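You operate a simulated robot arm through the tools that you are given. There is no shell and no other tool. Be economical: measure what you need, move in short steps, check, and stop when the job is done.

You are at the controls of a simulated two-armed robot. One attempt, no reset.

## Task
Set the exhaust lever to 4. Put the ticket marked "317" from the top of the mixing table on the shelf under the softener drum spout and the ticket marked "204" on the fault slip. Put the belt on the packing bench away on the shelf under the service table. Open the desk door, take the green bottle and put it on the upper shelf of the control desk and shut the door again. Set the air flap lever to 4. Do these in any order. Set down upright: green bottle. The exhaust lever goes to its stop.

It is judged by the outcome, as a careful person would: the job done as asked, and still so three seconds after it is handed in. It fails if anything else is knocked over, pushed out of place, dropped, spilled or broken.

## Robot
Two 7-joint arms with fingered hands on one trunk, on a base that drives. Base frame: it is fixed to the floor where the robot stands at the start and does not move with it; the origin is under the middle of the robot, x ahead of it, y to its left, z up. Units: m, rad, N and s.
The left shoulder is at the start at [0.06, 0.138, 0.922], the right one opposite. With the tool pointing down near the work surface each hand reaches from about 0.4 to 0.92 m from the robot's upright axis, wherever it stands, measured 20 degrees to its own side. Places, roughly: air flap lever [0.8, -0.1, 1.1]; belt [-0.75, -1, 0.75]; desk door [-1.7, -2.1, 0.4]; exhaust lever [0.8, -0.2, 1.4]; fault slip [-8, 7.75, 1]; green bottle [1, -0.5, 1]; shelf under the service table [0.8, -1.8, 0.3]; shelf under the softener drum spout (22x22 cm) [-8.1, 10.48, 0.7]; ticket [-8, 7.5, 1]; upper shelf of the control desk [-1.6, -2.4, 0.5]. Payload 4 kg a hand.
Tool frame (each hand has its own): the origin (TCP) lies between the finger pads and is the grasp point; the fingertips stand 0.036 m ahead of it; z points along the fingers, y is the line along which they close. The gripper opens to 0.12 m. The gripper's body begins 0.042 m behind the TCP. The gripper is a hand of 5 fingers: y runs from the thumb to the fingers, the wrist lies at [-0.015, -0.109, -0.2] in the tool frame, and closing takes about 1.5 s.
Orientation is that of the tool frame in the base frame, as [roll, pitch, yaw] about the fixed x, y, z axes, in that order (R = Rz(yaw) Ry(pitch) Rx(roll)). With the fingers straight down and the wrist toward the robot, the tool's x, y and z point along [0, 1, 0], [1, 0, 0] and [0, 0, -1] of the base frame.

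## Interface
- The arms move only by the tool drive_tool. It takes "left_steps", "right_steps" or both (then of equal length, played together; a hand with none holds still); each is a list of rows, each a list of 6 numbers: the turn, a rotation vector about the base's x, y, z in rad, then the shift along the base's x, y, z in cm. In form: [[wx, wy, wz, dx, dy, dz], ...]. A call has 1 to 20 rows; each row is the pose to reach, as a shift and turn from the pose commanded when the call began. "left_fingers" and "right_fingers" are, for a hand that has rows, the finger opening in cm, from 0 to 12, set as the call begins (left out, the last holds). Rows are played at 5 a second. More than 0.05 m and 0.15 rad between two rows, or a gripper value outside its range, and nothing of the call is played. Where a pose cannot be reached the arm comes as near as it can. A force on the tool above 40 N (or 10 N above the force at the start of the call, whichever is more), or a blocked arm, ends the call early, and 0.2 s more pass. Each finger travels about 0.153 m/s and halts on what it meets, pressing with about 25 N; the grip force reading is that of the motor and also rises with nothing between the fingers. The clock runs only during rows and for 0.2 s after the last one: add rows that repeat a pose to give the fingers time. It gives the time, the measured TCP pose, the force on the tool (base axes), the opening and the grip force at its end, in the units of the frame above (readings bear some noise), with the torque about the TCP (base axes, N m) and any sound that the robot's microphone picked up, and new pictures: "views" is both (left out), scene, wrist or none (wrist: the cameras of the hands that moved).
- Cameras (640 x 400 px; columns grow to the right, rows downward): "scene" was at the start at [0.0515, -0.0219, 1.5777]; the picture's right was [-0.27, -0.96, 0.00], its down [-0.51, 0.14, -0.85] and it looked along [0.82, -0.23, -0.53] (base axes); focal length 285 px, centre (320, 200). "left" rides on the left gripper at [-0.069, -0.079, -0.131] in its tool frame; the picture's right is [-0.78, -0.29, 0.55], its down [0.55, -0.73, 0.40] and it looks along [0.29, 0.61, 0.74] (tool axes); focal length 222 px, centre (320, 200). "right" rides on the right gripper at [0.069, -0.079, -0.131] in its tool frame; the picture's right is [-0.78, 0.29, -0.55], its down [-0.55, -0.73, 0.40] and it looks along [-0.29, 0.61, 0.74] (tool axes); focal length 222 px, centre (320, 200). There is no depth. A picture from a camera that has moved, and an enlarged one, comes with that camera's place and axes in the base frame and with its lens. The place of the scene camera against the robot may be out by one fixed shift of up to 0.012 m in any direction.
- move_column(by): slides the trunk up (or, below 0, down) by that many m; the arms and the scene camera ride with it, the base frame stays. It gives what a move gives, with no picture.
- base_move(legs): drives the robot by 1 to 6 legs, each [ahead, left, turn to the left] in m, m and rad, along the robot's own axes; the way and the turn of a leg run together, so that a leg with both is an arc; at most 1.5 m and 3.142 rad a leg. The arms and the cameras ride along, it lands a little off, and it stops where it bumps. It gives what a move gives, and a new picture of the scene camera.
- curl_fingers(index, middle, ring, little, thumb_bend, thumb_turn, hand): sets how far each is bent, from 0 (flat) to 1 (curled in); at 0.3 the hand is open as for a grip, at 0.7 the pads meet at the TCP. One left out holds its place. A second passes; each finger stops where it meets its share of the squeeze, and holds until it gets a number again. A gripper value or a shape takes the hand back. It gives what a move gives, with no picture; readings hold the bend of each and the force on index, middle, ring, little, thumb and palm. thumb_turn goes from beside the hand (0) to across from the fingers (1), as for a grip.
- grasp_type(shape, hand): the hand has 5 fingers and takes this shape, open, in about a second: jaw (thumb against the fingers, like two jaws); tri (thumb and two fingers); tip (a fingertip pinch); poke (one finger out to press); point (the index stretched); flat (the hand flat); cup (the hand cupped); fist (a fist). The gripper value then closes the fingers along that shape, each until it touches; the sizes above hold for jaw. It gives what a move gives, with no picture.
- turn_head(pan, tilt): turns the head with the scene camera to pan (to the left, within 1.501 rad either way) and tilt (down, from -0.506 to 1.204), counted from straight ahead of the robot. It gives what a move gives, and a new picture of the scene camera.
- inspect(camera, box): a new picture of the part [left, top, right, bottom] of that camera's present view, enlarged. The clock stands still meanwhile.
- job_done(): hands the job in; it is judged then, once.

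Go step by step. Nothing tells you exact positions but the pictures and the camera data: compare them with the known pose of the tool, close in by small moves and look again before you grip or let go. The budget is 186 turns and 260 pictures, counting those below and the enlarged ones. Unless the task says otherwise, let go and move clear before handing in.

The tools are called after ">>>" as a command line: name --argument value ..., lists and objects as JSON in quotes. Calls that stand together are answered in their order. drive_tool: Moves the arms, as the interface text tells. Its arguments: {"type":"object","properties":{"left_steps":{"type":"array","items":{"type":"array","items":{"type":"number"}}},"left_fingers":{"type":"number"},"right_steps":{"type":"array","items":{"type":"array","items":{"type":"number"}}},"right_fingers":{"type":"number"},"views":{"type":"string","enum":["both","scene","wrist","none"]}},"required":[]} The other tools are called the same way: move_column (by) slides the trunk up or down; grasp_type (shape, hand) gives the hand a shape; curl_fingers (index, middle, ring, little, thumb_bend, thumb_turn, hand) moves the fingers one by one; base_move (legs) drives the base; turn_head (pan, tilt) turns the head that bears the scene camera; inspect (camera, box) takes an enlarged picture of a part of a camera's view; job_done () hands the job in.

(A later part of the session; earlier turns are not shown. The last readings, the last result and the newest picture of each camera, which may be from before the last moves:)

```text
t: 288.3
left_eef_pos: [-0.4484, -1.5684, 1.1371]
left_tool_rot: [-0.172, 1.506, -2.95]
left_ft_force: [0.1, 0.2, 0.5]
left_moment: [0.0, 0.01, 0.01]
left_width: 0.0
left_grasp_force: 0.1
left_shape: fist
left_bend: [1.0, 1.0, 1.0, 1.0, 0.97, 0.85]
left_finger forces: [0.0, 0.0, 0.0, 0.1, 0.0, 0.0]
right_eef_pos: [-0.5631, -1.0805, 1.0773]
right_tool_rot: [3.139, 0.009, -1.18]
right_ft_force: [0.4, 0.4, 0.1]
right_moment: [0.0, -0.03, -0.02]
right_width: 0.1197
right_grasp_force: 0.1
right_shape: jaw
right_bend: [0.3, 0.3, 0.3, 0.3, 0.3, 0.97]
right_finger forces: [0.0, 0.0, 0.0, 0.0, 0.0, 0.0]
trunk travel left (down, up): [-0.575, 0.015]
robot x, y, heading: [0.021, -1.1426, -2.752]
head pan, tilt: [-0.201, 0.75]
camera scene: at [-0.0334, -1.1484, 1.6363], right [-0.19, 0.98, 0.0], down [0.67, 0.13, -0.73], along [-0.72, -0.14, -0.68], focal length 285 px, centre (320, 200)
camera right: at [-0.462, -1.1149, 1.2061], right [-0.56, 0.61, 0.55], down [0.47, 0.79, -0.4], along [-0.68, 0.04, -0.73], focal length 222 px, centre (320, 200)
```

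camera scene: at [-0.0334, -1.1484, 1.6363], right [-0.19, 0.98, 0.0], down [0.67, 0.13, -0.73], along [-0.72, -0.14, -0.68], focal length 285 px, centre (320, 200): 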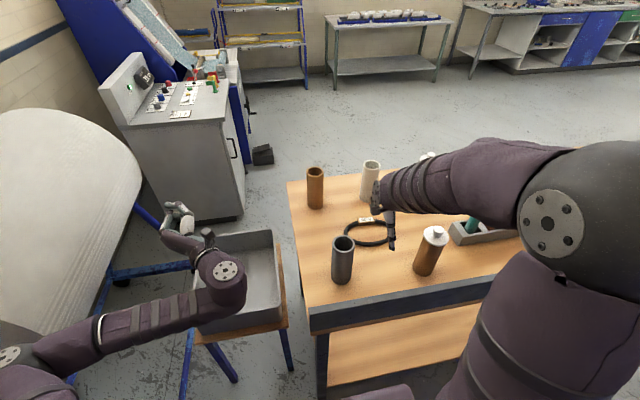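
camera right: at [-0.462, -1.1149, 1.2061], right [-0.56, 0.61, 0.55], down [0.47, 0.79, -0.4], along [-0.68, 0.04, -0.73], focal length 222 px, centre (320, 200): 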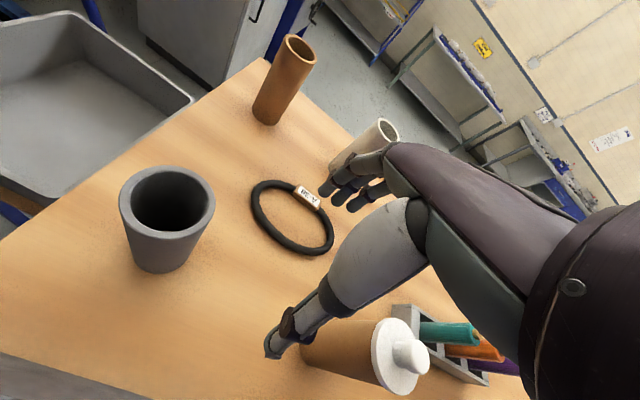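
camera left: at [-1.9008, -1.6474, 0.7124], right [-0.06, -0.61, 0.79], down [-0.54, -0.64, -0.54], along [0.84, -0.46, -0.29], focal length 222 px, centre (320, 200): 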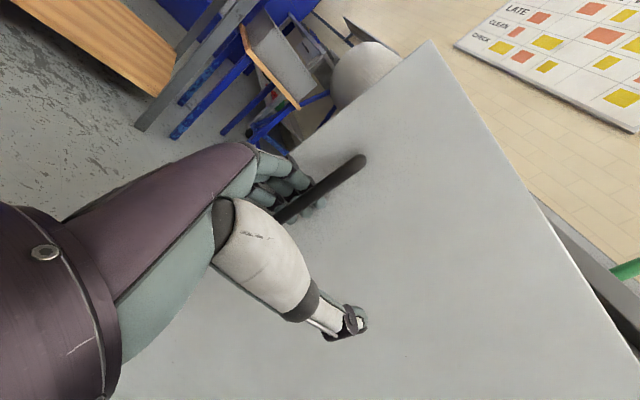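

The strand nearest me is at about (-0.63, -1.08). I move over it, go down to just above the table and look.

>>> drive_tool --right_steps '[[0, 0, 0, -3.5, 0, 0], [0, 0, 0, -6.7, 0, 0], [0, 0, 0, -6.7, 0, -4], [0, 0, 0, -6.7, 0, -8], [0, 0, 0, -6.7, 0, -12], [0, 0, 0, -6.7, 0, -12]]'

```text
t: 289.7
left_eef_pos: [-0.4481, -1.5673, 1.1369]
left_tool_rot: [-0.162, 1.505, -2.938]
left_ft_force: [0.6, 0.2, 0.0]
left_moment: [0.0, 0.06, -0.02]
left_width: 0.0
left_grasp_force: 0.1
left_shape: fist
left_bend: [1.0, 1.0, 1.0, 1.0, 0.97, 0.85]
left_finger forces: [0.0, 0.0, 0.0, 0.0, 0.0, 0.0]
right_eef_pos: [-0.6246, -1.1202, 0.9984]
right_tool_rot: [3.139, 0.007, -1.18]
right_ft_force: [-0.7, -0.1, 1.2]
right_moment: [-0.03, -0.03, 0.0]
right_width: 0.1203
right_grasp_force: 0.1
right_shape: jaw
right_bend: [0.3, 0.3, 0.3, 0.3, 0.3, 0.97]
right_finger forces: [0.1, 0.0, 0.0, 0.0, 0.1, 0.0]
right hand out of reach, approached as far as the arm can: row 3, 4, 5, 6
trunk travel left (down, up): [-0.575, 0.015]
robot x, y, heading: [0.0258, -1.1427, -2.753]
head pan, tilt: [-0.201, 0.75]
camera scene: at [-0.0335, -1.1486, 1.6362], right [-0.19, 0.98, 0.0], down [0.67, 0.13, -0.73], along [-0.72, -0.14, -0.68], focal length 285 px, centre (320, 200)
camera right: at [-0.5234, -1.1545, 1.1286], right [-0.56, 0.61, 0.56], down [0.47, 0.79, -0.4], along [-0.68, 0.04, -0.73], focal length 222 px, centre (320, 200)
```

scene: 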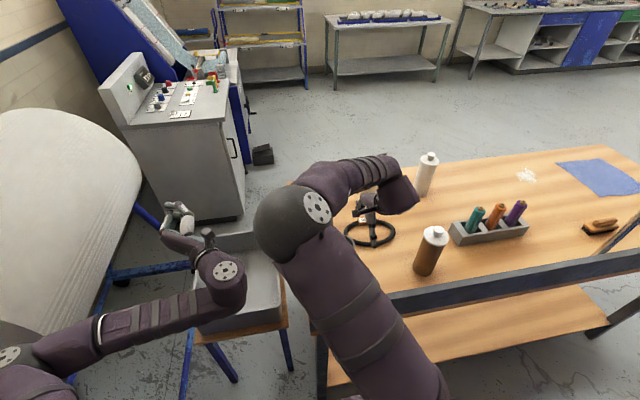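
right: 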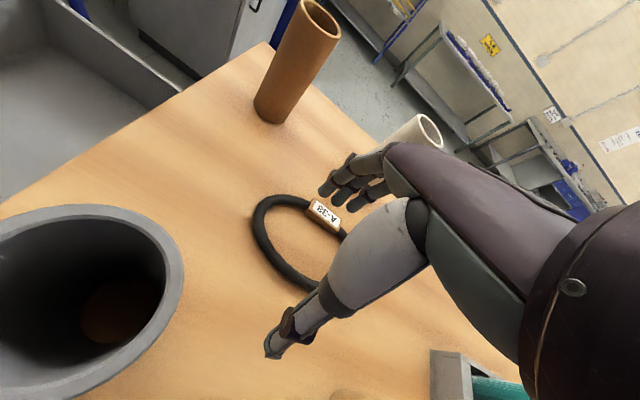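

The elbow flipped over but nothing is touched, and the hand is right over the near strand. I lower the trunk by 5 cm rather than the arm, and look.

>>> move_column --by -0.055

>>> inspect --camera "right" --box '[160, 100, 480, 400]'

>>> inspect --camera "scene" --box '[240, 130, 460, 300]'

```text
t: 290.7
left_eef_pos: [-0.4486, -1.5677, 1.0823]
left_tool_rot: [-0.17, 1.507, -2.947]
left_ft_force: [0.2, -0.1, -1.4]
left_moment: [0.0, 0.01, 0.01]
left_width: 0.0
left_grasp_force: 0.1
left_shape: fist
left_bend: [1.0, 1.0, 1.0, 1.0, 0.97, 0.85]
left_finger forces: [0.1, 0.1, 0.0, 0.0, 0.0, 0.1]
right_eef_pos: [-0.6234, -1.1189, 0.9442]
right_tool_rot: [3.137, 0.01, -1.181]
right_ft_force: [-0.4, -0.1, 0.0]
right_moment: [0.0, -0.01, 0.0]
right_width: 0.1199
right_grasp_force: 0.1
right_shape: jaw
right_bend: [0.3, 0.3, 0.3, 0.3, 0.3, 0.97]
right_finger forces: [0.0, 0.0, 0.0, 0.0, 0.1, 0.1]
trunk travel left (down, up): [-0.52, 0.07]
robot x, y, heading: [0.026, -1.1465, -2.757]
head pan, tilt: [-0.201, 0.75]
```

```text
1.33 times, centred on (320, 250) of right
camera zoom: at [-0.5233, -1.1542, 1.0739], right [-0.56, 0.61, 0.55], down [0.47, 0.79, -0.4], along [-0.68, 0.04, -0.73], focal length 296 px, centre (320, 133)
```

zoom: 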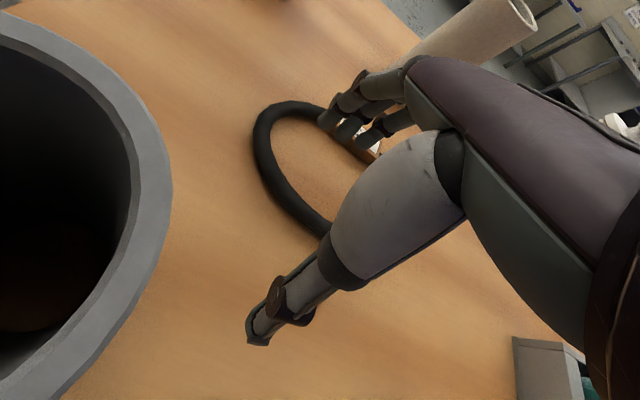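

```text
2.35 times, centred on (350, 215) of scene
camera zoom: at [-0.0334, -1.1483, 1.5813], right [-0.19, 0.98, 0.0], down [0.67, 0.13, -0.73], along [-0.72, -0.14, -0.68], focal length 670 px, centre (249, 165)
```

zoom: 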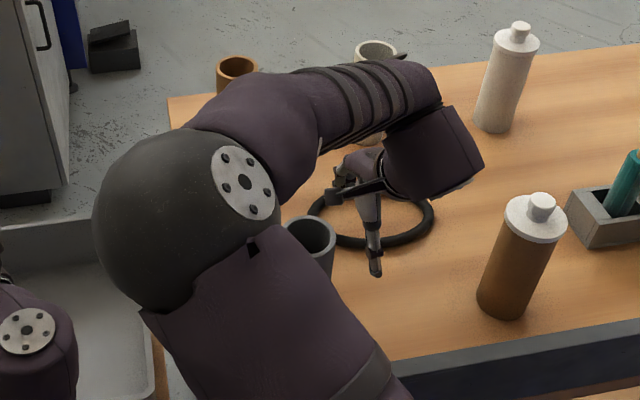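

The wrist camera is close above the grey tube, so I shift the hand 4 cm away from it along the strand before going lower.

>>> drive_tool --right_steps '[[0, 0, 0, -0.5, 1.8, 0], [0, 0, 0, -0.9, 3.6, 0], [0, 0, 0, -0.9, 3.6, 0]]'

```text
t: 291.5
left_eef_pos: [-0.4479, -1.5664, 1.083]
left_tool_rot: [-0.135, 1.503, -2.913]
left_ft_force: [0.2, 0.9, -0.1]
left_moment: [0.0, -0.02, 0.02]
left_width: 0.0
left_grasp_force: 0.0
left_shape: fist
left_bend: [1.0, 1.0, 1.0, 1.0, 0.97, 0.85]
left_finger forces: [0.1, 0.0, 0.1, 0.0, 0.0, 0.0]
right_eef_pos: [-0.6097, -1.0924, 0.9502]
right_tool_rot: [3.137, 0.008, -1.18]
right_ft_force: [-0.2, 0.2, 0.1]
right_moment: [-0.05, 0.01, -0.02]
right_width: 0.1201
right_grasp_force: 0.0
right_shape: jaw
right_bend: [0.3, 0.3, 0.3, 0.3, 0.3, 0.97]
right_finger forces: [0.1, 0.0, 0.0, 0.0, 0.0, 0.1]
right hand out of reach, approached as far as the arm can: row 1, 2, 3
trunk travel left (down, up): [-0.52, 0.07]
robot x, y, heading: [0.0249, -1.1474, -2.75]
head pan, tilt: [-0.201, 0.75]
camera scene: at [-0.0327, -1.1459, 1.5813], right [-0.19, 0.98, 0.0], down [0.67, 0.13, -0.73], along [-0.72, -0.14, -0.68], focal length 285 px, centre (320, 200)
camera right: at [-0.508, -1.1253, 1.0805], right [-0.56, 0.61, 0.55], down [0.47, 0.79, -0.4], along [-0.68, 0.03, -0.73], focal length 222 px, centre (320, 200)
```

scene: 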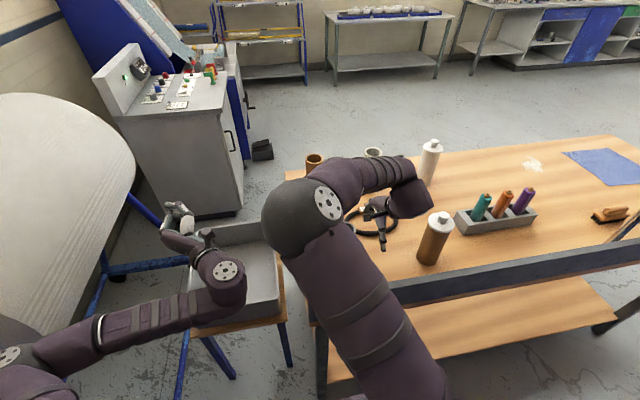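
right: 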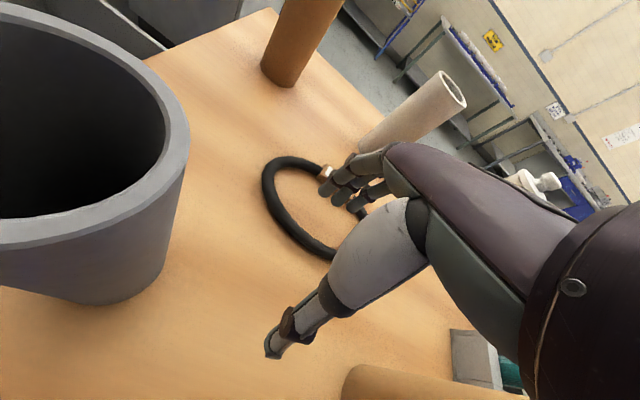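

The strand is right under the grasp point and the tube is clear. I lower by the trunk to finger depth.

>>> move_column --by -0.025

>>> inspect --camera "right" --box '[160, 100, 480, 400]'

```text
t: 292.2
left_eef_pos: [-0.4478, -1.5675, 1.0576]
left_tool_rot: [-0.153, 1.506, -2.932]
left_ft_force: [-0.2, 0.9, 1.3]
left_moment: [0.02, -0.04, 0.02]
left_width: 0.0001
left_grasp_force: 0.1
left_shape: fist
left_bend: [1.0, 1.0, 1.0, 1.0, 0.97, 0.85]
left_finger forces: [0.0, 0.0, 0.0, 0.0, 0.0, 0.0]
right_eef_pos: [-0.6088, -1.0927, 0.925]
right_tool_rot: [3.138, 0.009, -1.18]
right_ft_force: [0.3, 0.5, 0.2]
right_moment: [0.0, -0.01, 0.01]
right_width: 0.1201
right_grasp_force: 0.1
right_shape: jaw
right_bend: [0.3, 0.3, 0.3, 0.3, 0.3, 0.97]
right_finger forces: [0.0, 0.0, 0.0, 0.0, 0.0, 0.0]
trunk travel left (down, up): [-0.495, 0.095]
robot x, y, heading: [0.0236, -1.1495, -2.754]
head pan, tilt: [-0.201, 0.75]
```

```text
1.33 times, centred on (320, 250) of right
camera zoom: at [-0.5085, -1.1267, 1.0552], right [-0.56, 0.61, 0.55], down [0.47, 0.79, -0.4], along [-0.68, 0.04, -0.73], focal length 296 px, centre (320, 133)
```

zoom: 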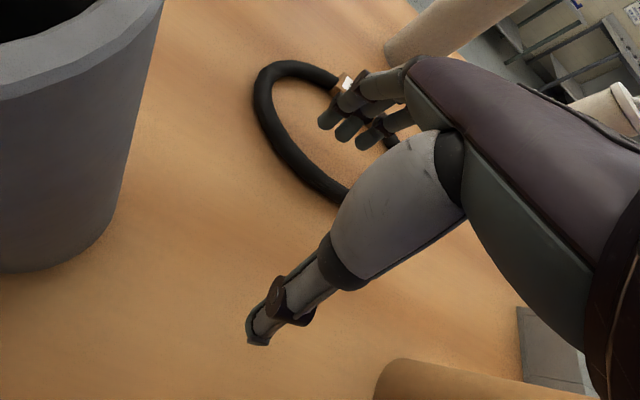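

>>> move_column --by -0.015

>>> inspect --camera "right" --box '[160, 100, 480, 400]'

```text
t: 292.8
left_eef_pos: [-0.4487, -1.5678, 1.0425]
left_tool_rot: [-0.154, 1.506, -2.932]
left_ft_force: [-0.3, 0.2, 0.6]
left_moment: [0.0, 0.0, 0.02]
left_width: 0.0
left_grasp_force: 0.0
left_shape: fist
left_bend: [1.0, 1.0, 1.0, 1.0, 0.97, 0.85]
left_finger forces: [0.0, 0.0, 0.0, 0.0, 0.0, 0.0]
right_eef_pos: [-0.6091, -1.0925, 0.9099]
right_tool_rot: [3.138, 0.01, -1.18]
right_ft_force: [-0.1, 0.2, -0.5]
right_moment: [0.0, 0.0, -0.01]
right_width: 0.1202
right_grasp_force: 0.0
right_shape: jaw
right_bend: [0.3, 0.3, 0.3, 0.3, 0.3, 0.97]
right_finger forces: [0.0, 0.0, 0.0, 0.0, 0.0, 0.0]
trunk travel left (down, up): [-0.48, 0.11]
robot x, y, heading: [0.0302, -1.1465, -2.753]
head pan, tilt: [-0.201, 0.75]
```

```text
1.33 times, centred on (320, 250) of right
camera zoom: at [-0.5085, -1.1269, 1.0401], right [-0.56, 0.61, 0.55], down [0.47, 0.79, -0.4], along [-0.68, 0.04, -0.73], focal length 296 px, centre (320, 133)
```

zoom: 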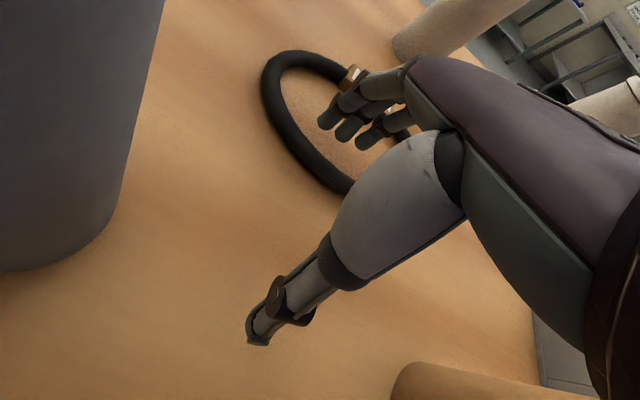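

>>> move_column --by -0.015

>>> inspect --camera "right" --box '[160, 100, 480, 400]'

```text
t: 293.4
left_eef_pos: [-0.4491, -1.5662, 1.0281]
left_tool_rot: [-0.162, 1.507, -2.94]
left_ft_force: [-0.3, 0.2, 0.0]
left_moment: [-0.05, 0.03, -0.01]
left_width: 0.0002
left_grasp_force: 0.0
left_shape: fist
left_bend: [1.0, 1.0, 1.0, 1.0, 0.97, 0.85]
left_finger forces: [0.0, 0.1, 0.0, 0.1, 0.0, 0.1]
right_eef_pos: [-0.6095, -1.0931, 0.8954]
right_tool_rot: [3.138, 0.009, -1.179]
right_ft_force: [0.6, 0.3, 4.4]
right_moment: [-0.09, 0.3, -0.03]
right_width: 0.1196
right_grasp_force: 0.1
right_shape: jaw
right_bend: [0.3, 0.3, 0.3, 0.3, 0.3, 0.97]
right_finger forces: [0.0, 4.5, 0.0, 0.1, 0.0, 0.0]
trunk travel left (down, up): [-0.465, 0.125]
robot x, y, heading: [0.0267, -1.1458, -2.751]
head pan, tilt: [-0.201, 0.75]
```

```text
1.33 times, centred on (320, 250) of right
camera zoom: at [-0.5086, -1.1269, 1.0254], right [-0.56, 0.61, 0.55], down [0.47, 0.79, -0.4], along [-0.68, 0.04, -0.73], focal length 296 px, centre (320, 133)
```

zoom: 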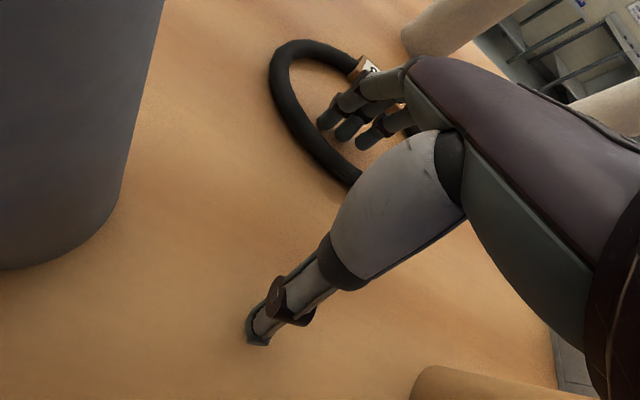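

The middle finger just touches the table inside the ring, so I close the hand on the strand.

>>> drive_tool --right_steps '[[0, 0, 0, 0, 0, 0.2], [0, 0, 0, 0, 0, 0.2], [0, 0, 0, 0, 0, 0.2], [0, 0, 0, 0, 0, 0.2], [0, 0, 0, 0, 0, 0.2], [0, 0, 0, 0, 0, 0.2], [0, 0, 0, 0, 0, 0.2], [0, 0, 0, 0, 0, 0.2]]' --right_fingers 0 --views "wrist"

```text
t: 295.2
left_eef_pos: [-0.4492, -1.5671, 1.0279]
left_tool_rot: [-0.155, 1.506, -2.935]
left_ft_force: [-0.8, 0.2, -0.1]
left_moment: [0.03, 0.03, -0.02]
left_width: 0.0001
left_grasp_force: 0.0
left_shape: fist
left_bend: [1.0, 1.0, 1.0, 1.0, 0.97, 0.85]
left_finger forces: [0.1, 0.0, 0.0, 0.0, 0.1, 0.1]
right_eef_pos: [-0.61, -1.0919, 0.8979]
right_tool_rot: [3.138, 0.009, -1.18]
right_ft_force: [0.6, -0.1, 0.6]
right_moment: [-0.02, 0.03, -0.01]
right_width: 0.0255
right_grasp_force: 24.5
right_shape: jaw
right_bend: [0.4, 0.42, 0.42, 0.66, 0.75, 1.0]
right_finger forces: [8.7, 0.1, 0.0, 0.0, 8.0, 0.1]
trunk travel left (down, up): [-0.465, 0.125]
robot x, y, heading: [0.0213, -1.1484, -2.749]
head pan, tilt: [-0.201, 0.75]
camera right: at [-0.5089, -1.1269, 1.027], right [-0.56, 0.61, 0.55], down [0.47, 0.79, -0.4], along [-0.68, 0.04, -0.73], focal length 222 px, centre (320, 200)
```

right: 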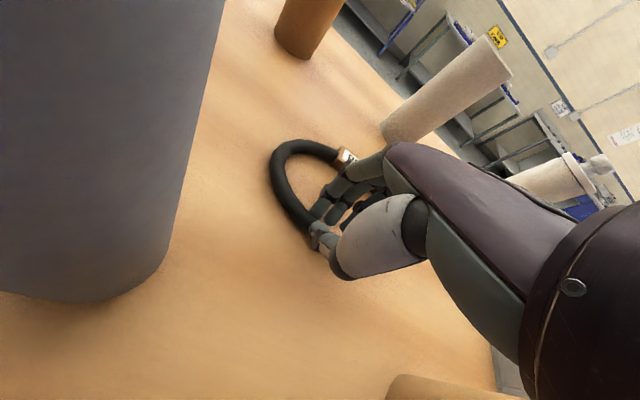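

The strand is held between index and thumb. I lift straight up with the trunk.

>>> move_column --by 0.12

>>> inspect --camera "right" --box '[0, 0, 640, 400]'

>>> inspect --camera "scene" --box '[240, 130, 460, 300]'

```text
t: 296.7
left_eef_pos: [-0.4486, -1.5686, 1.1462]
left_tool_rot: [-0.162, 1.505, -2.942]
left_ft_force: [0.3, -0.1, -0.1]
left_moment: [-0.02, 0.01, -0.02]
left_width: 0.0
left_grasp_force: 0.0
left_shape: fist
left_bend: [1.0, 1.0, 1.0, 1.0, 0.97, 0.85]
left_finger forces: [0.0, 0.0, 0.0, 0.0, 0.0, 0.0]
right_eef_pos: [-0.6096, -1.0928, 1.0162]
right_tool_rot: [3.138, 0.009, -1.18]
right_ft_force: [-0.5, 0.6, -0.5]
right_moment: [-0.01, -0.03, 0.01]
right_width: 0.0225
right_grasp_force: 25.4
right_shape: jaw
right_bend: [0.45, 0.42, 0.42, 0.66, 0.77, 1.0]
right_finger forces: [0.0, 0.0, 0.1, 0.0, 0.0, 0.1]
trunk travel left (down, up): [-0.585, 0.005]
robot x, y, heading: [0.0227, -1.1437, -2.751]
head pan, tilt: [-0.201, 0.75]
```

```text
1.00 times, centred on (320, 200) of right (not enlarged: the box is as wide or as high as the picture)
camera zoom: at [-0.5091, -1.127, 1.1468], right [-0.56, 0.61, 0.55], down [0.47, 0.79, -0.39], along [-0.68, 0.04, -0.73], focal length 222 px, centre (320, 200)
```

zoom: 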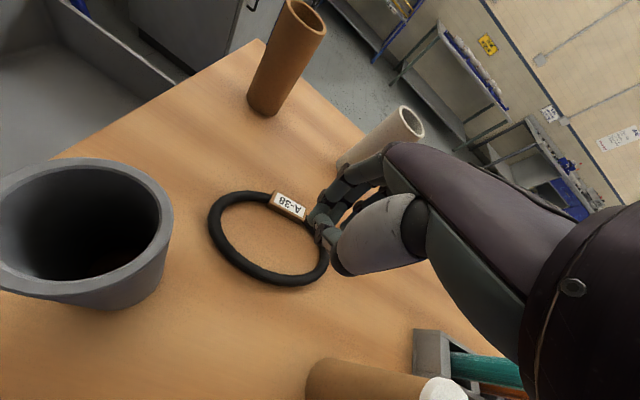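

```text
2.35 times, centred on (350, 215) of scene
camera zoom: at [-0.0339, -1.1486, 1.6462], right [-0.19, 0.98, 0.0], down [0.67, 0.13, -0.73], along [-0.72, -0.14, -0.68], focal length 670 px, centre (249, 165)
```

zoom: 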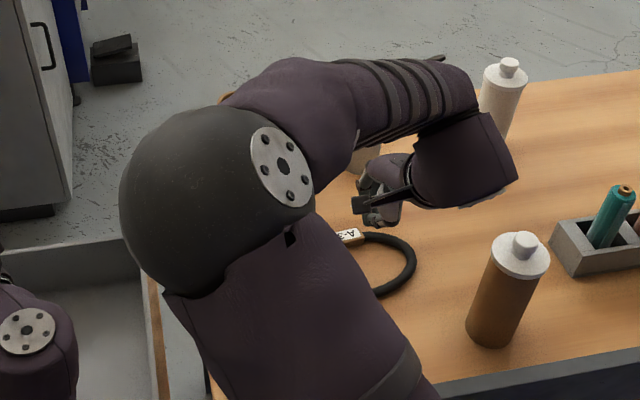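

The belt slipped out and stayed flat on the bench, a little nearer to me. I try its far strand instead, with the fingers outside the ring around the tag at about (-0.71, -1.137).

>>> drive_tool --right_steps '[[0, 0, 0, -2.5, -1, 0], [0, 0, 0, -5, -2.1, 0], [0, 0, 0, -7.5, -3.2, 0], [0, 0, 0, -9.8, -4.2, 0], [0, 0, 0, -9.8, -4.2, 0], [0, 0, 0, -9.8, -4.2, 0]]' --right_fingers 12

```text
t: 298.1
left_eef_pos: [-0.4485, -1.5666, 1.1471]
left_tool_rot: [-0.122, 1.506, -2.901]
left_ft_force: [0.1, 0.2, 0.2]
left_moment: [-0.01, -0.03, 0.02]
left_width: 0.0002
left_grasp_force: 0.1
left_shape: fist
left_bend: [1.0, 1.0, 1.0, 1.0, 0.97, 0.85]
left_finger forces: [0.0, 0.0, 0.0, 0.1, 0.0, 0.0]
right_eef_pos: [-0.6626, -1.1627, 1.0417]
right_tool_rot: [3.139, 0.009, -1.183]
right_ft_force: [0.3, -0.2, -0.7]
right_moment: [-0.01, 0.02, 0.01]
right_width: 0.1199
right_grasp_force: 0.1
right_shape: jaw
right_bend: [0.3, 0.3, 0.3, 0.3, 0.3, 0.97]
right_finger forces: [0.0, 0.0, 0.0, 0.0, 0.1, 0.0]
right hand out of reach, approached as far as the arm can: row 1, 2, 3, 4, 5, 6
trunk travel left (down, up): [-0.585, 0.005]
robot x, y, heading: [0.0251, -1.1476, -2.754]
head pan, tilt: [-0.201, 0.75]
camera scene: at [-0.0332, -1.147, 1.6463], right [-0.19, 0.98, 0.0], down [0.67, 0.13, -0.73], along [-0.72, -0.14, -0.68], focal length 285 px, centre (320, 200)
camera right: at [-0.5623, -1.1967, 1.1718], right [-0.56, 0.61, 0.55], down [0.47, 0.79, -0.4], along [-0.68, 0.04, -0.73], focal length 222 px, centre (320, 200)
```

scene: 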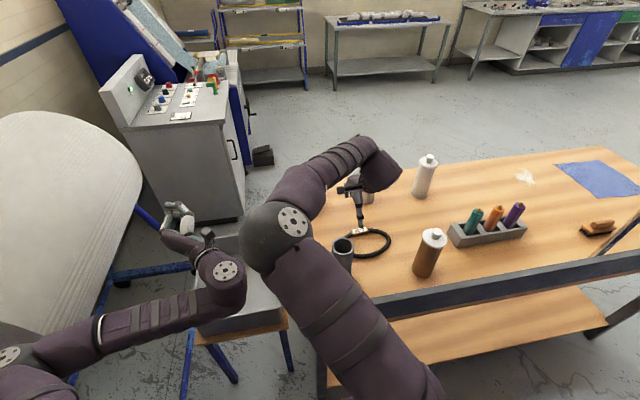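
right: 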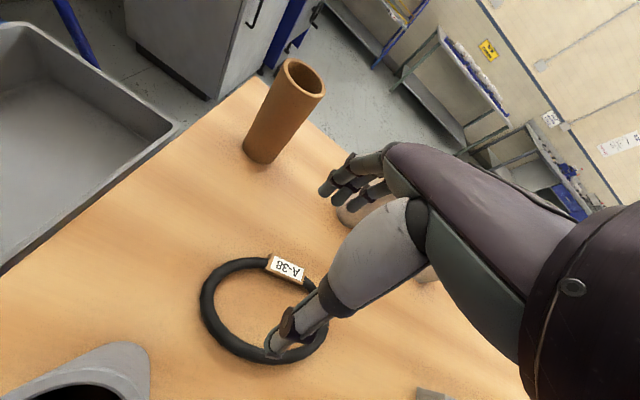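

The tag is 3 cm further ahead and 4 cm to the right of the grasp point; I correct that with the base and then lower with the trunk.

>>> base_move --legs '[[0.033, -0.046, 0]]'

>>> move_column --by -0.11

>>> inspect --camera "right" --box '[0, 0, 640, 400]'

```text
t: 299.1
left_eef_pos: [-0.4973, -1.5374, 1.1463]
left_tool_rot: [-0.129, 1.507, -2.906]
left_ft_force: [-0.3, -0.1, 0.6]
left_moment: [0.01, 0.06, 0.01]
left_width: 0.0002
left_grasp_force: 0.1
left_shape: fist
left_bend: [1.0, 1.0, 1.0, 1.0, 0.97, 0.85]
left_finger forces: [0.1, 0.0, 0.0, 0.0, 0.1, 0.0]
right_eef_pos: [-0.7121, -1.1319, 1.0409]
right_tool_rot: [3.141, 0.007, -1.182]
right_ft_force: [-0.6, 0.9, 0.6]
right_moment: [-0.03, -0.03, 0.06]
right_width: 0.1198
right_grasp_force: 0.0
right_shape: jaw
right_bend: [0.3, 0.3, 0.3, 0.3, 0.3, 0.97]
right_finger forces: [0.0, 0.0, 0.0, 0.0, 0.1, 0.0]
trunk travel left (down, up): [-0.585, 0.005]
robot x, y, heading: [-0.0208, -1.1183, -2.753]
head pan, tilt: [-0.201, 0.75]
camera scene: at [-0.0834, -1.1175, 1.6462], right [-0.19, 0.98, 0.0], down [0.67, 0.13, -0.73], along [-0.72, -0.14, -0.68], focal length 285 px, centre (320, 200)
```

scene: 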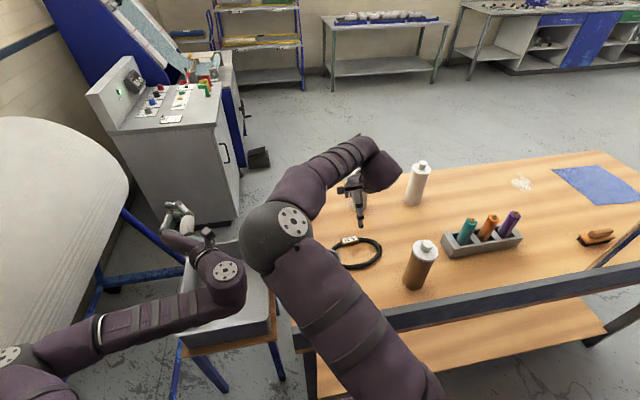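

```text
t: 300.5
left_eef_pos: [-0.4965, -1.537, 1.0367]
left_tool_rot: [-0.151, 1.505, -2.93]
left_ft_force: [-0.1, 0.0, -0.1]
left_moment: [0.01, -0.05, 0.0]
left_width: 0.0
left_grasp_force: 0.1
left_shape: fist
left_bend: [1.0, 1.0, 1.0, 1.0, 0.97, 0.85]
left_finger forces: [0.0, 0.0, 0.1, 0.0, 0.0, 0.0]
right_eef_pos: [-0.7113, -1.133, 0.9318]
right_tool_rot: [3.138, 0.008, -1.181]
right_ft_force: [0.1, -0.8, -0.1]
right_moment: [-0.01, 0.02, -0.04]
right_width: 0.1197
right_grasp_force: 0.0
right_shape: jaw
right_bend: [0.3, 0.3, 0.3, 0.3, 0.3, 0.97]
right_finger forces: [0.1, 0.0, 0.0, 0.0, 0.0, 0.0]
trunk travel left (down, up): [-0.475, 0.115]
robot x, y, heading: [-0.0244, -1.1129, -2.754]
head pan, tilt: [-0.201, 0.75]
```

```text
1.00 times, centred on (320, 200) of right (not enlarged: the box is as wide or as high as the picture)
camera zoom: at [-0.6103, -1.1676, 1.0615], right [-0.56, 0.61, 0.55], down [0.47, 0.79, -0.39], along [-0.68, 0.04, -0.73], focal length 222 px, centre (320, 200)
```

zoom: 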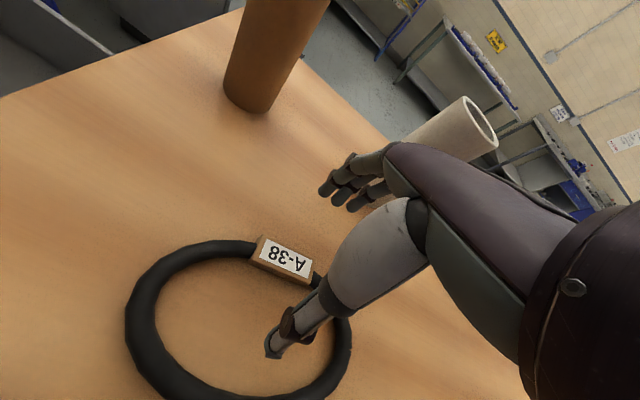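

The tag lies between thumb and fingers. I lower the last 3.5 cm and close.

>>> move_column --by -0.035

>>> drive_tool --right_steps '[[0, 0, 0, 0, 0, 0], [0, 0, 0, 0, 0, 0], [0, 0, 0, 0, 0, 0], [0, 0, 0, 0, 0, 0], [0, 0, 0, 0, 0, 0], [0, 0, 0, 0, 0, 0], [0, 0, 0, 0, 0, 0], [0, 0, 0, 0, 0, 0]]' --right_fingers 0 --views "wrist"

```text
t: 301.3
left_eef_pos: [-0.4963, -1.5375, 1.002]
left_tool_rot: [-0.167, 1.506, -2.944]
left_ft_force: [-0.5, -0.4, -0.1]
left_moment: [-0.02, 0.0, -0.02]
left_width: 0.0
left_grasp_force: 0.0
left_shape: fist
left_bend: [1.0, 1.0, 1.0, 1.0, 0.97, 0.85]
left_finger forces: [0.0, 0.0, 0.1, 0.0, 0.0, 0.0]
right_eef_pos: [-0.711, -1.133, 0.8961]
right_tool_rot: [3.138, 0.009, -1.182]
right_ft_force: [-0.3, -0.4, 0.0]
right_moment: [0.01, 0.0, 0.0]
right_width: 0.1198
right_grasp_force: 0.1
right_shape: jaw
right_bend: [0.3, 0.3, 0.3, 0.3, 0.3, 0.97]
right_finger forces: [0.0, 0.0, 0.0, 0.0, 0.0, 0.1]
trunk travel left (down, up): [-0.44, 0.15]
robot x, y, heading: [-0.0241, -1.1171, -2.75]
head pan, tilt: [-0.201, 0.75]
```

```text
t: 303.1
left_eef_pos: [-0.4954, -1.5369, 1.002]
left_tool_rot: [-0.166, 1.505, -2.945]
left_ft_force: [-0.1, -0.2, -0.4]
left_moment: [0.02, 0.03, -0.01]
left_width: 0.0
left_grasp_force: 0.1
left_shape: fist
left_bend: [1.0, 1.0, 1.0, 1.0, 0.97, 0.85]
left_finger forces: [0.0, 0.1, 0.0, 0.0, 0.1, 0.0]
right_eef_pos: [-0.7107, -1.1334, 0.8974]
right_tool_rot: [3.138, 0.008, -1.182]
right_ft_force: [-0.6, 0.9, 1.1]
right_moment: [-0.05, 0.02, 0.01]
right_width: 0.022
right_grasp_force: 25.0
right_shape: jaw
right_bend: [0.61, 0.62, 0.62, 0.7, 0.7, 1.0]
right_finger forces: [13.8, 6.7, 3.0, 0.0, 21.6, 0.0]
trunk travel left (down, up): [-0.44, 0.15]
robot x, y, heading: [-0.0206, -1.1167, -2.756]
head pan, tilt: [-0.201, 0.75]
camera right: at [-0.6104, -1.1676, 1.0264], right [-0.56, 0.61, 0.55], down [0.47, 0.79, -0.39], along [-0.68, 0.04, -0.73], focal length 222 px, centre (320, 200)
```

right: 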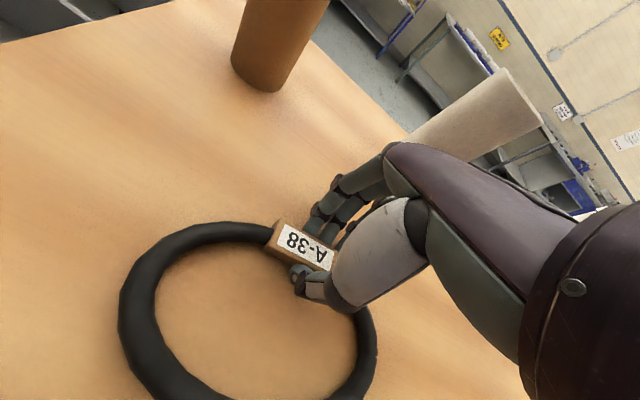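

A firm grip now (2.2 cm, 25 N). Lifting straight up.

>>> move_column --by 0.145

>>> drive_tool --right_steps '[[0, 0, 0, 0, 0, 4], [0, 0, 0, 0, 0, 8], [0, 0, 0, 0, 0, 12], [0, 0, 0, 0, 0, 14]]'

```text
t: 304.8
left_eef_pos: [-0.4956, -1.5377, 1.1468]
left_tool_rot: [-0.173, 1.506, -2.953]
left_ft_force: [-0.4, 1.0, 0.2]
left_moment: [-0.02, 0.02, -0.04]
left_width: 0.0
left_grasp_force: 0.2
left_shape: fist
left_bend: [1.0, 1.0, 1.0, 1.0, 0.97, 0.85]
left_finger forces: [0.0, 0.0, 0.1, 0.0, 0.1, 0.1]
right_eef_pos: [-0.7115, -1.1338, 1.0425]
right_tool_rot: [3.138, 0.008, -1.182]
right_ft_force: [-0.7, 0.1, -0.8]
right_moment: [0.0, 0.04, 0.02]
right_width: 0.0218
right_grasp_force: 25.4
right_shape: jaw
right_bend: [0.61, 0.62, 0.64, 0.7, 0.7, 1.0]
right_finger forces: [13.1, 6.2, 2.9, 0.0, 21.2, 0.0]
trunk travel left (down, up): [-0.585, 0.005]
robot x, y, heading: [-0.0239, -1.1179, -2.755]
head pan, tilt: [-0.201, 0.75]
```

```text
t: 305.8
left_eef_pos: [-0.4964, -1.5382, 1.1475]
left_tool_rot: [-0.17, 1.506, -2.948]
left_ft_force: [0.4, 0.6, 1.5]
left_moment: [0.01, -0.02, 0.01]
left_width: 0.0001
left_grasp_force: 0.1
left_shape: fist
left_bend: [1.0, 1.0, 1.0, 1.0, 0.97, 0.85]
left_finger forces: [0.0, 0.0, 0.0, 0.1, 0.1, 0.0]
right_eef_pos: [-0.7119, -1.1325, 1.1789]
right_tool_rot: [3.14, 0.009, -1.182]
right_ft_force: [-1.0, 0.0, -1.4]
right_moment: [0.0, 0.05, 0.01]
right_width: 0.0217
right_grasp_force: 24.9
right_shape: jaw
right_bend: [0.61, 0.62, 0.64, 0.7, 0.7, 1.0]
right_finger forces: [13.1, 6.0, 2.9, 0.0, 21.2, 0.0]
trunk travel left (down, up): [-0.585, 0.005]
robot x, y, heading: [-0.0218, -1.1183, -2.752]
head pan, tilt: [-0.201, 0.75]
camera scene: at [-0.0816, -1.1185, 1.6462], right [-0.19, 0.98, 0.0], down [0.67, 0.13, -0.73], along [-0.72, -0.14, -0.68], focal length 285 px, centre (320, 200)
camera right: at [-0.6111, -1.167, 1.3104], right [-0.56, 0.61, 0.55], down [0.47, 0.79, -0.39], along [-0.68, 0.04, -0.73], focal length 222 px, centre (320, 200)
```

scene: 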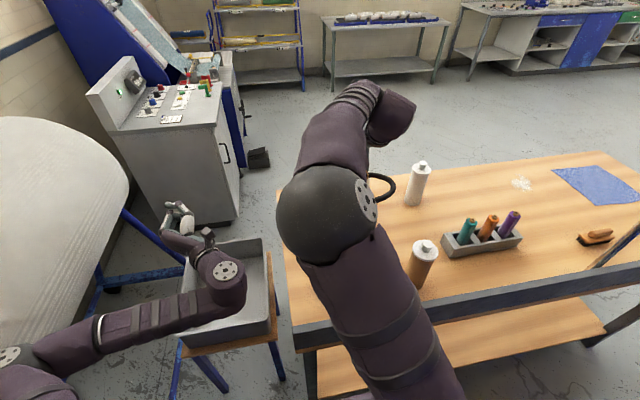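
right: 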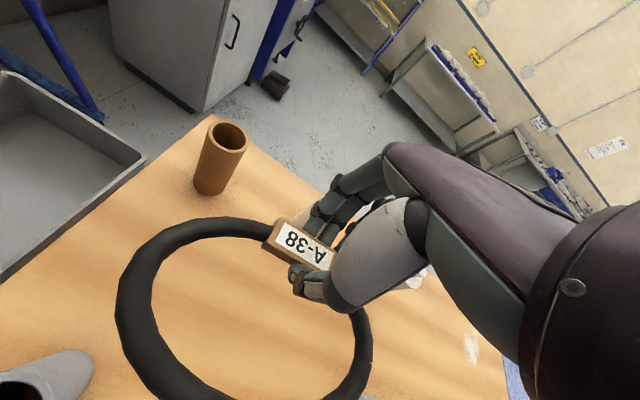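

The belt is held by its tag. I back off the bench and turn left to face the service table.

>>> base_move --legs '[[-0.06, -0.25, 0], [0, 0, 1.57]]'

>>> turn_head --pan 0.3 --tilt 0.75

```text
t: 311.5
left_eef_pos: [0.368, -1.3316, 1.1467]
left_tool_rot: [-0.153, 1.505, -1.345]
left_ft_force: [0.6, 0.1, -0.6]
left_moment: [0.0, -0.01, -0.01]
left_width: 0.0
left_grasp_force: 0.1
left_shape: fist
left_bend: [1.0, 1.0, 1.0, 1.0, 0.97, 0.85]
left_finger forces: [0.0, 0.0, 0.1, 0.0, 0.0, 0.0]
right_eef_pos: [-0.0332, -1.5534, 1.1812]
right_tool_rot: [3.138, 0.007, 0.405]
right_ft_force: [0.2, -0.3, -2.0]
right_moment: [-0.04, -0.02, -0.01]
right_width: 0.0216
right_grasp_force: 25.3
right_shape: jaw
right_bend: [0.61, 0.62, 0.64, 0.7, 0.7, 1.0]
right_finger forces: [12.9, 6.1, 3.0, 0.1, 20.8, 0.0]
trunk travel left (down, up): [-0.585, 0.005]
robot x, y, heading: [-0.0615, -0.8639, -1.166]
head pan, tilt: [-0.201, 0.75]
camera scene: at [-0.0603, -0.9166, 1.6462], right [-0.98, -0.2, 0.0], down [-0.14, 0.67, -0.73], along [0.15, -0.72, -0.68], focal length 285 px, centre (320, 200)
```

scene: 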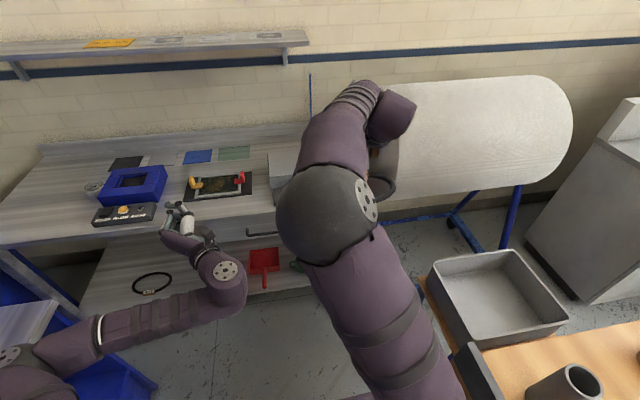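

```text
t: 312.4
left_eef_pos: [0.3668, -1.3326, 1.1462]
left_tool_rot: [-0.18, 1.505, -1.373]
left_ft_force: [0.4, 1.6, 0.2]
left_moment: [0.01, -0.01, 0.01]
left_width: 0.0
left_grasp_force: 0.0
left_shape: fist
left_bend: [1.0, 1.0, 1.0, 1.0, 0.97, 0.85]
left_finger forces: [0.1, 0.0, 0.0, 0.0, 0.0, 0.0]
right_eef_pos: [-0.0343, -1.5537, 1.1809]
right_tool_rot: [3.138, 0.009, 0.405]
right_ft_force: [0.0, 0.2, -1.3]
right_moment: [-0.04, -0.02, 0.0]
right_width: 0.022
right_grasp_force: 25.2
right_shape: jaw
right_bend: [0.61, 0.62, 0.64, 0.7, 0.7, 1.0]
right_finger forces: [13.0, 6.0, 2.9, 0.1, 20.8, 0.1]
trunk travel left (down, up): [-0.585, 0.005]
robot x, y, heading: [-0.0599, -0.863, -1.171]
head pan, tilt: [0.3, 0.75]
camera scene: at [-0.0236, -0.8987, 1.6462], right [-0.76, -0.65, 0.0], down [-0.44, 0.52, -0.73], along [0.47, -0.56, -0.68], focal length 285 px, centre (320, 200)
```

scene: 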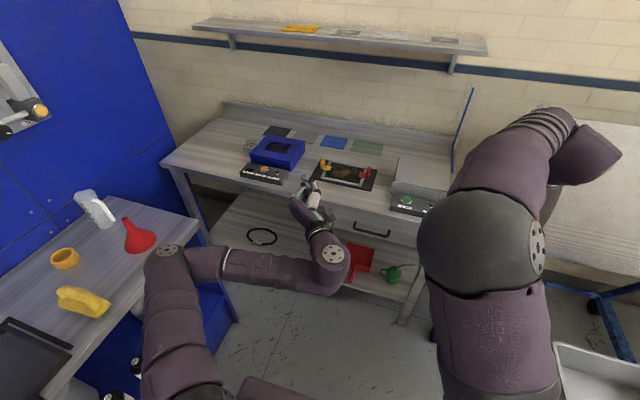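

The free part of the shelf is between the other belt (u≈0.3) and the red dustpan (u≈-0.31). I lower the trunk here, in front of the table.

>>> move_column --by -0.4

>>> move_column --by -0.17

>>> turn_head --pan 0.2 --tilt 0.6

```text
t: 316.2
left_eef_pos: [0.3696, -1.333, 0.7472]
left_tool_rot: [-0.184, 1.504, -1.376]
left_ft_force: [0.1, 0.3, -0.5]
left_moment: [0.01, 0.0, 0.04]
left_width: 0.0
left_grasp_force: 0.0
left_shape: fist
left_bend: [1.0, 1.0, 1.0, 1.0, 0.97, 0.85]
left_finger forces: [0.0, 0.1, 0.0, 0.0, 0.0, 0.1]
right_eef_pos: [-0.0337, -1.5542, 0.7799]
right_tool_rot: [3.139, 0.008, 0.404]
right_ft_force: [0.4, -0.3, -1.5]
right_moment: [-0.04, -0.01, 0.0]
right_width: 0.0215
right_grasp_force: 25.0
right_shape: jaw
right_bend: [0.61, 0.62, 0.64, 0.7, 0.7, 1.0]
right_finger forces: [12.9, 6.1, 2.9, 0.0, 20.8, 0.0]
trunk travel left (down, up): [-0.185, 0.405]
robot x, y, heading: [-0.0637, -0.8656, -1.166]
head pan, tilt: [0.3, 0.75]
```

```text
t: 318.2
left_eef_pos: [0.3685, -1.3324, 0.5775]
left_tool_rot: [-0.174, 1.505, -1.366]
left_ft_force: [0.6, 0.2, 1.0]
left_moment: [0.0, 0.02, 0.02]
left_width: 0.0002
left_grasp_force: 0.0
left_shape: fist
left_bend: [1.0, 1.0, 1.0, 1.0, 0.97, 0.85]
left_finger forces: [0.1, 0.0, 0.1, 0.1, 0.1, 0.1]
right_eef_pos: [-0.0337, -1.555, 0.6103]
right_tool_rot: [3.138, 0.008, 0.405]
right_ft_force: [0.8, 0.1, -1.3]
right_moment: [-0.06, -0.01, 0.01]
right_width: 0.0216
right_grasp_force: 25.0
right_shape: jaw
right_bend: [0.61, 0.62, 0.64, 0.7, 0.7, 1.0]
right_finger forces: [12.8, 6.0, 3.1, 0.0, 20.9, 0.0]
trunk travel left (down, up): [-0.015, 0.575]
robot x, y, heading: [-0.0614, -0.8674, -1.169]
head pan, tilt: [0.3, 0.75]
```

```text
t: 318.9
left_eef_pos: [0.3681, -1.3329, 0.5765]
left_tool_rot: [-0.164, 1.506, -1.356]
left_ft_force: [0.2, 0.6, -0.2]
left_moment: [0.02, -0.02, -0.02]
left_width: 0.0
left_grasp_force: 0.0
left_shape: fist
left_bend: [1.0, 1.0, 1.0, 1.0, 0.97, 0.85]
left_finger forces: [0.0, 0.0, 0.0, 0.1, 0.0, 0.0]
right_eef_pos: [-0.0339, -1.5534, 0.6106]
right_tool_rot: [3.138, 0.009, 0.405]
right_ft_force: [-0.1, 0.0, -1.7]
right_moment: [-0.03, 0.02, 0.05]
right_width: 0.0215
right_grasp_force: 24.8
right_shape: jaw
right_bend: [0.61, 0.62, 0.64, 0.7, 0.7, 1.0]
right_finger forces: [12.8, 6.0, 3.0, 0.0, 20.7, 0.0]
trunk travel left (down, up): [-0.015, 0.575]
robot x, y, heading: [-0.0622, -0.8642, -1.166]
head pan, tilt: [0.201, 0.6]
camera scene: at [-0.027, -0.9081, 1.0891], right [-0.82, -0.57, 0.0], down [-0.32, 0.46, -0.82], along [0.47, -0.68, -0.57], focal length 285 px, centre (320, 200)
```

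scene: 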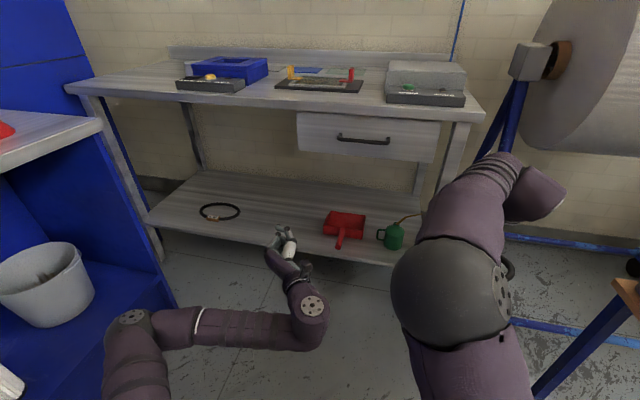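

Now I can see the shelf well; its surface is near z 0.28. I lower the right hand further and raise the left arm so its elbow clears the sink table when I turn.

>>> drive_tool --right_steps '[[0, 0, 0, 0, 0, -3], [0, 0, 0, 0, 0, -6], [0, 0, 0, 0, 0, -9], [0, 0, 0, 0, 0, -12], [0, 0, 0, 0, 0, -15], [0, 0, 0, 0, 0, -18], [0, 0, 0, 0, 0, -21], [0, 0, 0, 0, 0, -23], [0, 0, 0, 0, 0, -23], [0, 0, 0, 0, 0, -23]]' --left_steps '[[0, 0, 0, 0, 0, 4.5], [0, 0, 0, 0, 0, 9], [0, 0, 0, 0, 0, 13.5], [0, 0, 0, 0, 0, 18], [0, 0, 0, 0, 0, 22.5], [0, 0, 0, 0, 0, 27], [0, 0, 0, 0, 0, 31.5], [0, 0, 0, 0, 0, 36], [0, 0, 0, 0, 0, 40.5], [0, 0, 0, 0, 0, 45]]'

```text
t: 321.1
left_eef_pos: [0.4395, -1.3795, 0.7282]
left_tool_rot: [0.097, 1.26, -1.131]
left_ft_force: [-0.4, 0.1, -0.4]
left_moment: [0.02, 0.02, -0.02]
left_width: 0.0001
left_grasp_force: 0.1
left_shape: fist
left_bend: [1.0, 1.0, 1.0, 1.0, 0.97, 0.85]
left_finger forces: [0.0, 0.1, 0.0, 0.1, 0.1, 0.0]
left hand out of reach, approached as far as the arm can: row 1, 2, 3, 4, 5, 6, 7, 8, 9, 10
right_eef_pos: [-0.0309, -1.5272, 0.3987]
right_tool_rot: [3.137, 0.007, 0.406]
right_ft_force: [0.4, 0.1, -1.0]
right_moment: [-0.04, 0.0, 0.03]
right_width: 0.0213
right_grasp_force: 24.6
right_shape: jaw
right_bend: [0.61, 0.63, 0.65, 0.7, 0.7, 1.0]
right_finger forces: [13.6, 5.9, 3.3, 0.0, 21.5, 0.0]
right hand out of reach, approached as far as the arm can: row 5, 6, 7, 8, 9, 10
trunk travel left (down, up): [-0.015, 0.575]
robot x, y, heading: [-0.0606, -0.8668, -1.165]
head pan, tilt: [0.201, 0.6]
camera scene: at [-0.0269, -0.9081, 1.0891], right [-0.82, -0.57, 0.0], down [-0.32, 0.46, -0.82], along [0.47, -0.68, -0.57], focal length 285 px, centre (320, 200)
camera right: at [0.0028, -1.4247, 0.5278], right [-0.6, -0.57, 0.55], down [-0.8, 0.46, -0.39], along [-0.03, -0.68, -0.73], focal length 222 px, centre (320, 200)
camera left: at [0.3128, -1.2685, 0.7531], right [-0.2, -0.38, 0.9], down [-0.49, -0.76, -0.43], along [0.85, -0.53, -0.03], focal length 222 px, centre (320, 200)
```

scene: 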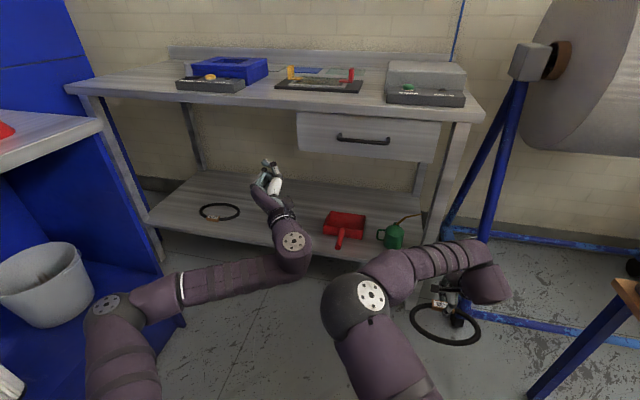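
right: 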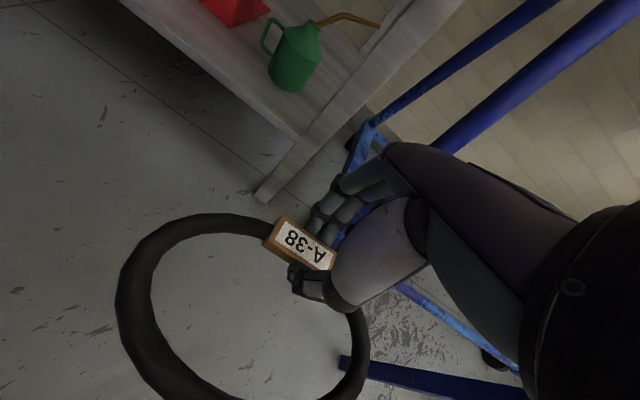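
left: 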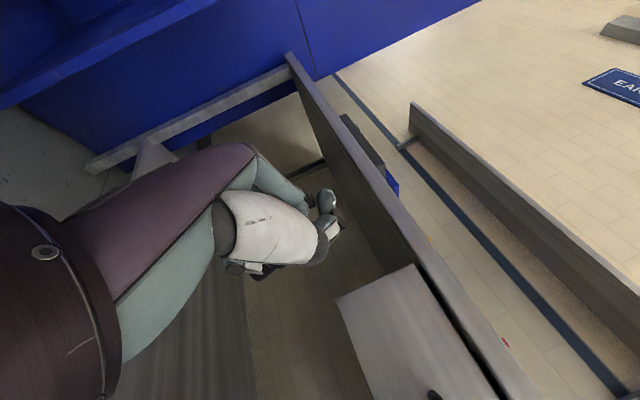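

The right hand stops at z 0.40 here, and the left elbow needs to be narrower. I tuck the left arm into a fingers-down pose close to the middle.

>>> drive_tool --left_steps '[[0, 0, 0, 0, 0, -4.9], [0, 0, 0, 0, 0, -9.8], [0, 0, 0, 0, 0, -14.7], [0, 0, 0, 0, 0, -19.6], [0.099, -0.04, -0.0756, -1, 0, -23], [0.198, -0.08, -0.151, -2, 0, -26], [0.298, -0.119, -0.227, -3.5, 0, -29], [0.397, -0.159, -0.302, -5, 0, -32], [0.496, -0.198, -0.378, -6.5, 0, -35], [0.595, -0.238, -0.453, -8, 0, -38], [0.694, -0.278, -0.529, -9.5, 0, -40], [0.794, -0.318, -0.605, -11, 0, -42], [0.893, -0.357, -0.68, -12, 0, -44], [0.992, -0.397, -0.756, -13, 0, -46], [1.091, -0.437, -0.831, -14, 0, -48], [1.19, -0.476, -0.907, -15, 0, -50], [1.289, -0.516, -0.982, -16, 0, -50], [1.389, -0.556, -1.058, -17, 0, -50], [1.488, -0.595, -1.133, -18, 0, -50], [1.587, -0.635, -1.209, -19, 0, -50]]' --views "scene"

```text
t: 325.3
left_eef_pos: [0.2392, -1.3729, 0.231]
left_tool_rot: [-3.084, 0.308, 0.392]
left_ft_force: [0.0, 0.0, -0.2]
left_moment: [-0.01, -0.02, -0.01]
left_width: 0.0001
left_grasp_force: 0.0
left_shape: fist
left_bend: [1.0, 1.0, 1.0, 1.0, 0.97, 0.85]
left_finger forces: [0.0, 0.1, 0.1, 0.1, 0.0, 0.0]
right_eef_pos: [-0.0309, -1.5257, 0.397]
right_tool_rot: [3.137, 0.01, 0.404]
right_ft_force: [0.4, 1.1, -0.7]
right_moment: [-0.07, -0.02, 0.02]
right_width: 0.0212
right_grasp_force: 25.0
right_shape: jaw
right_bend: [0.61, 0.63, 0.65, 0.7, 0.7, 1.0]
right_finger forces: [13.7, 6.0, 3.4, 0.0, 21.5, 0.0]
trunk travel left (down, up): [-0.015, 0.575]
robot x, y, heading: [-0.0619, -0.867, -1.164]
head pan, tilt: [0.201, 0.6]
camera scene: at [-0.0268, -0.9081, 1.0891], right [-0.82, -0.57, 0.0], down [-0.32, 0.46, -0.82], along [0.47, -0.68, -0.57], focal length 285 px, centre (320, 200)
```

scene: 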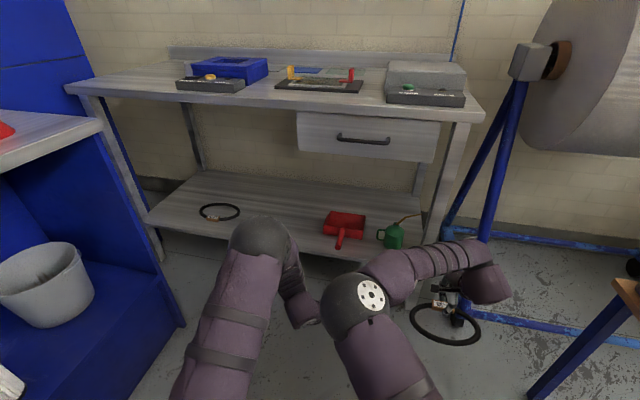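

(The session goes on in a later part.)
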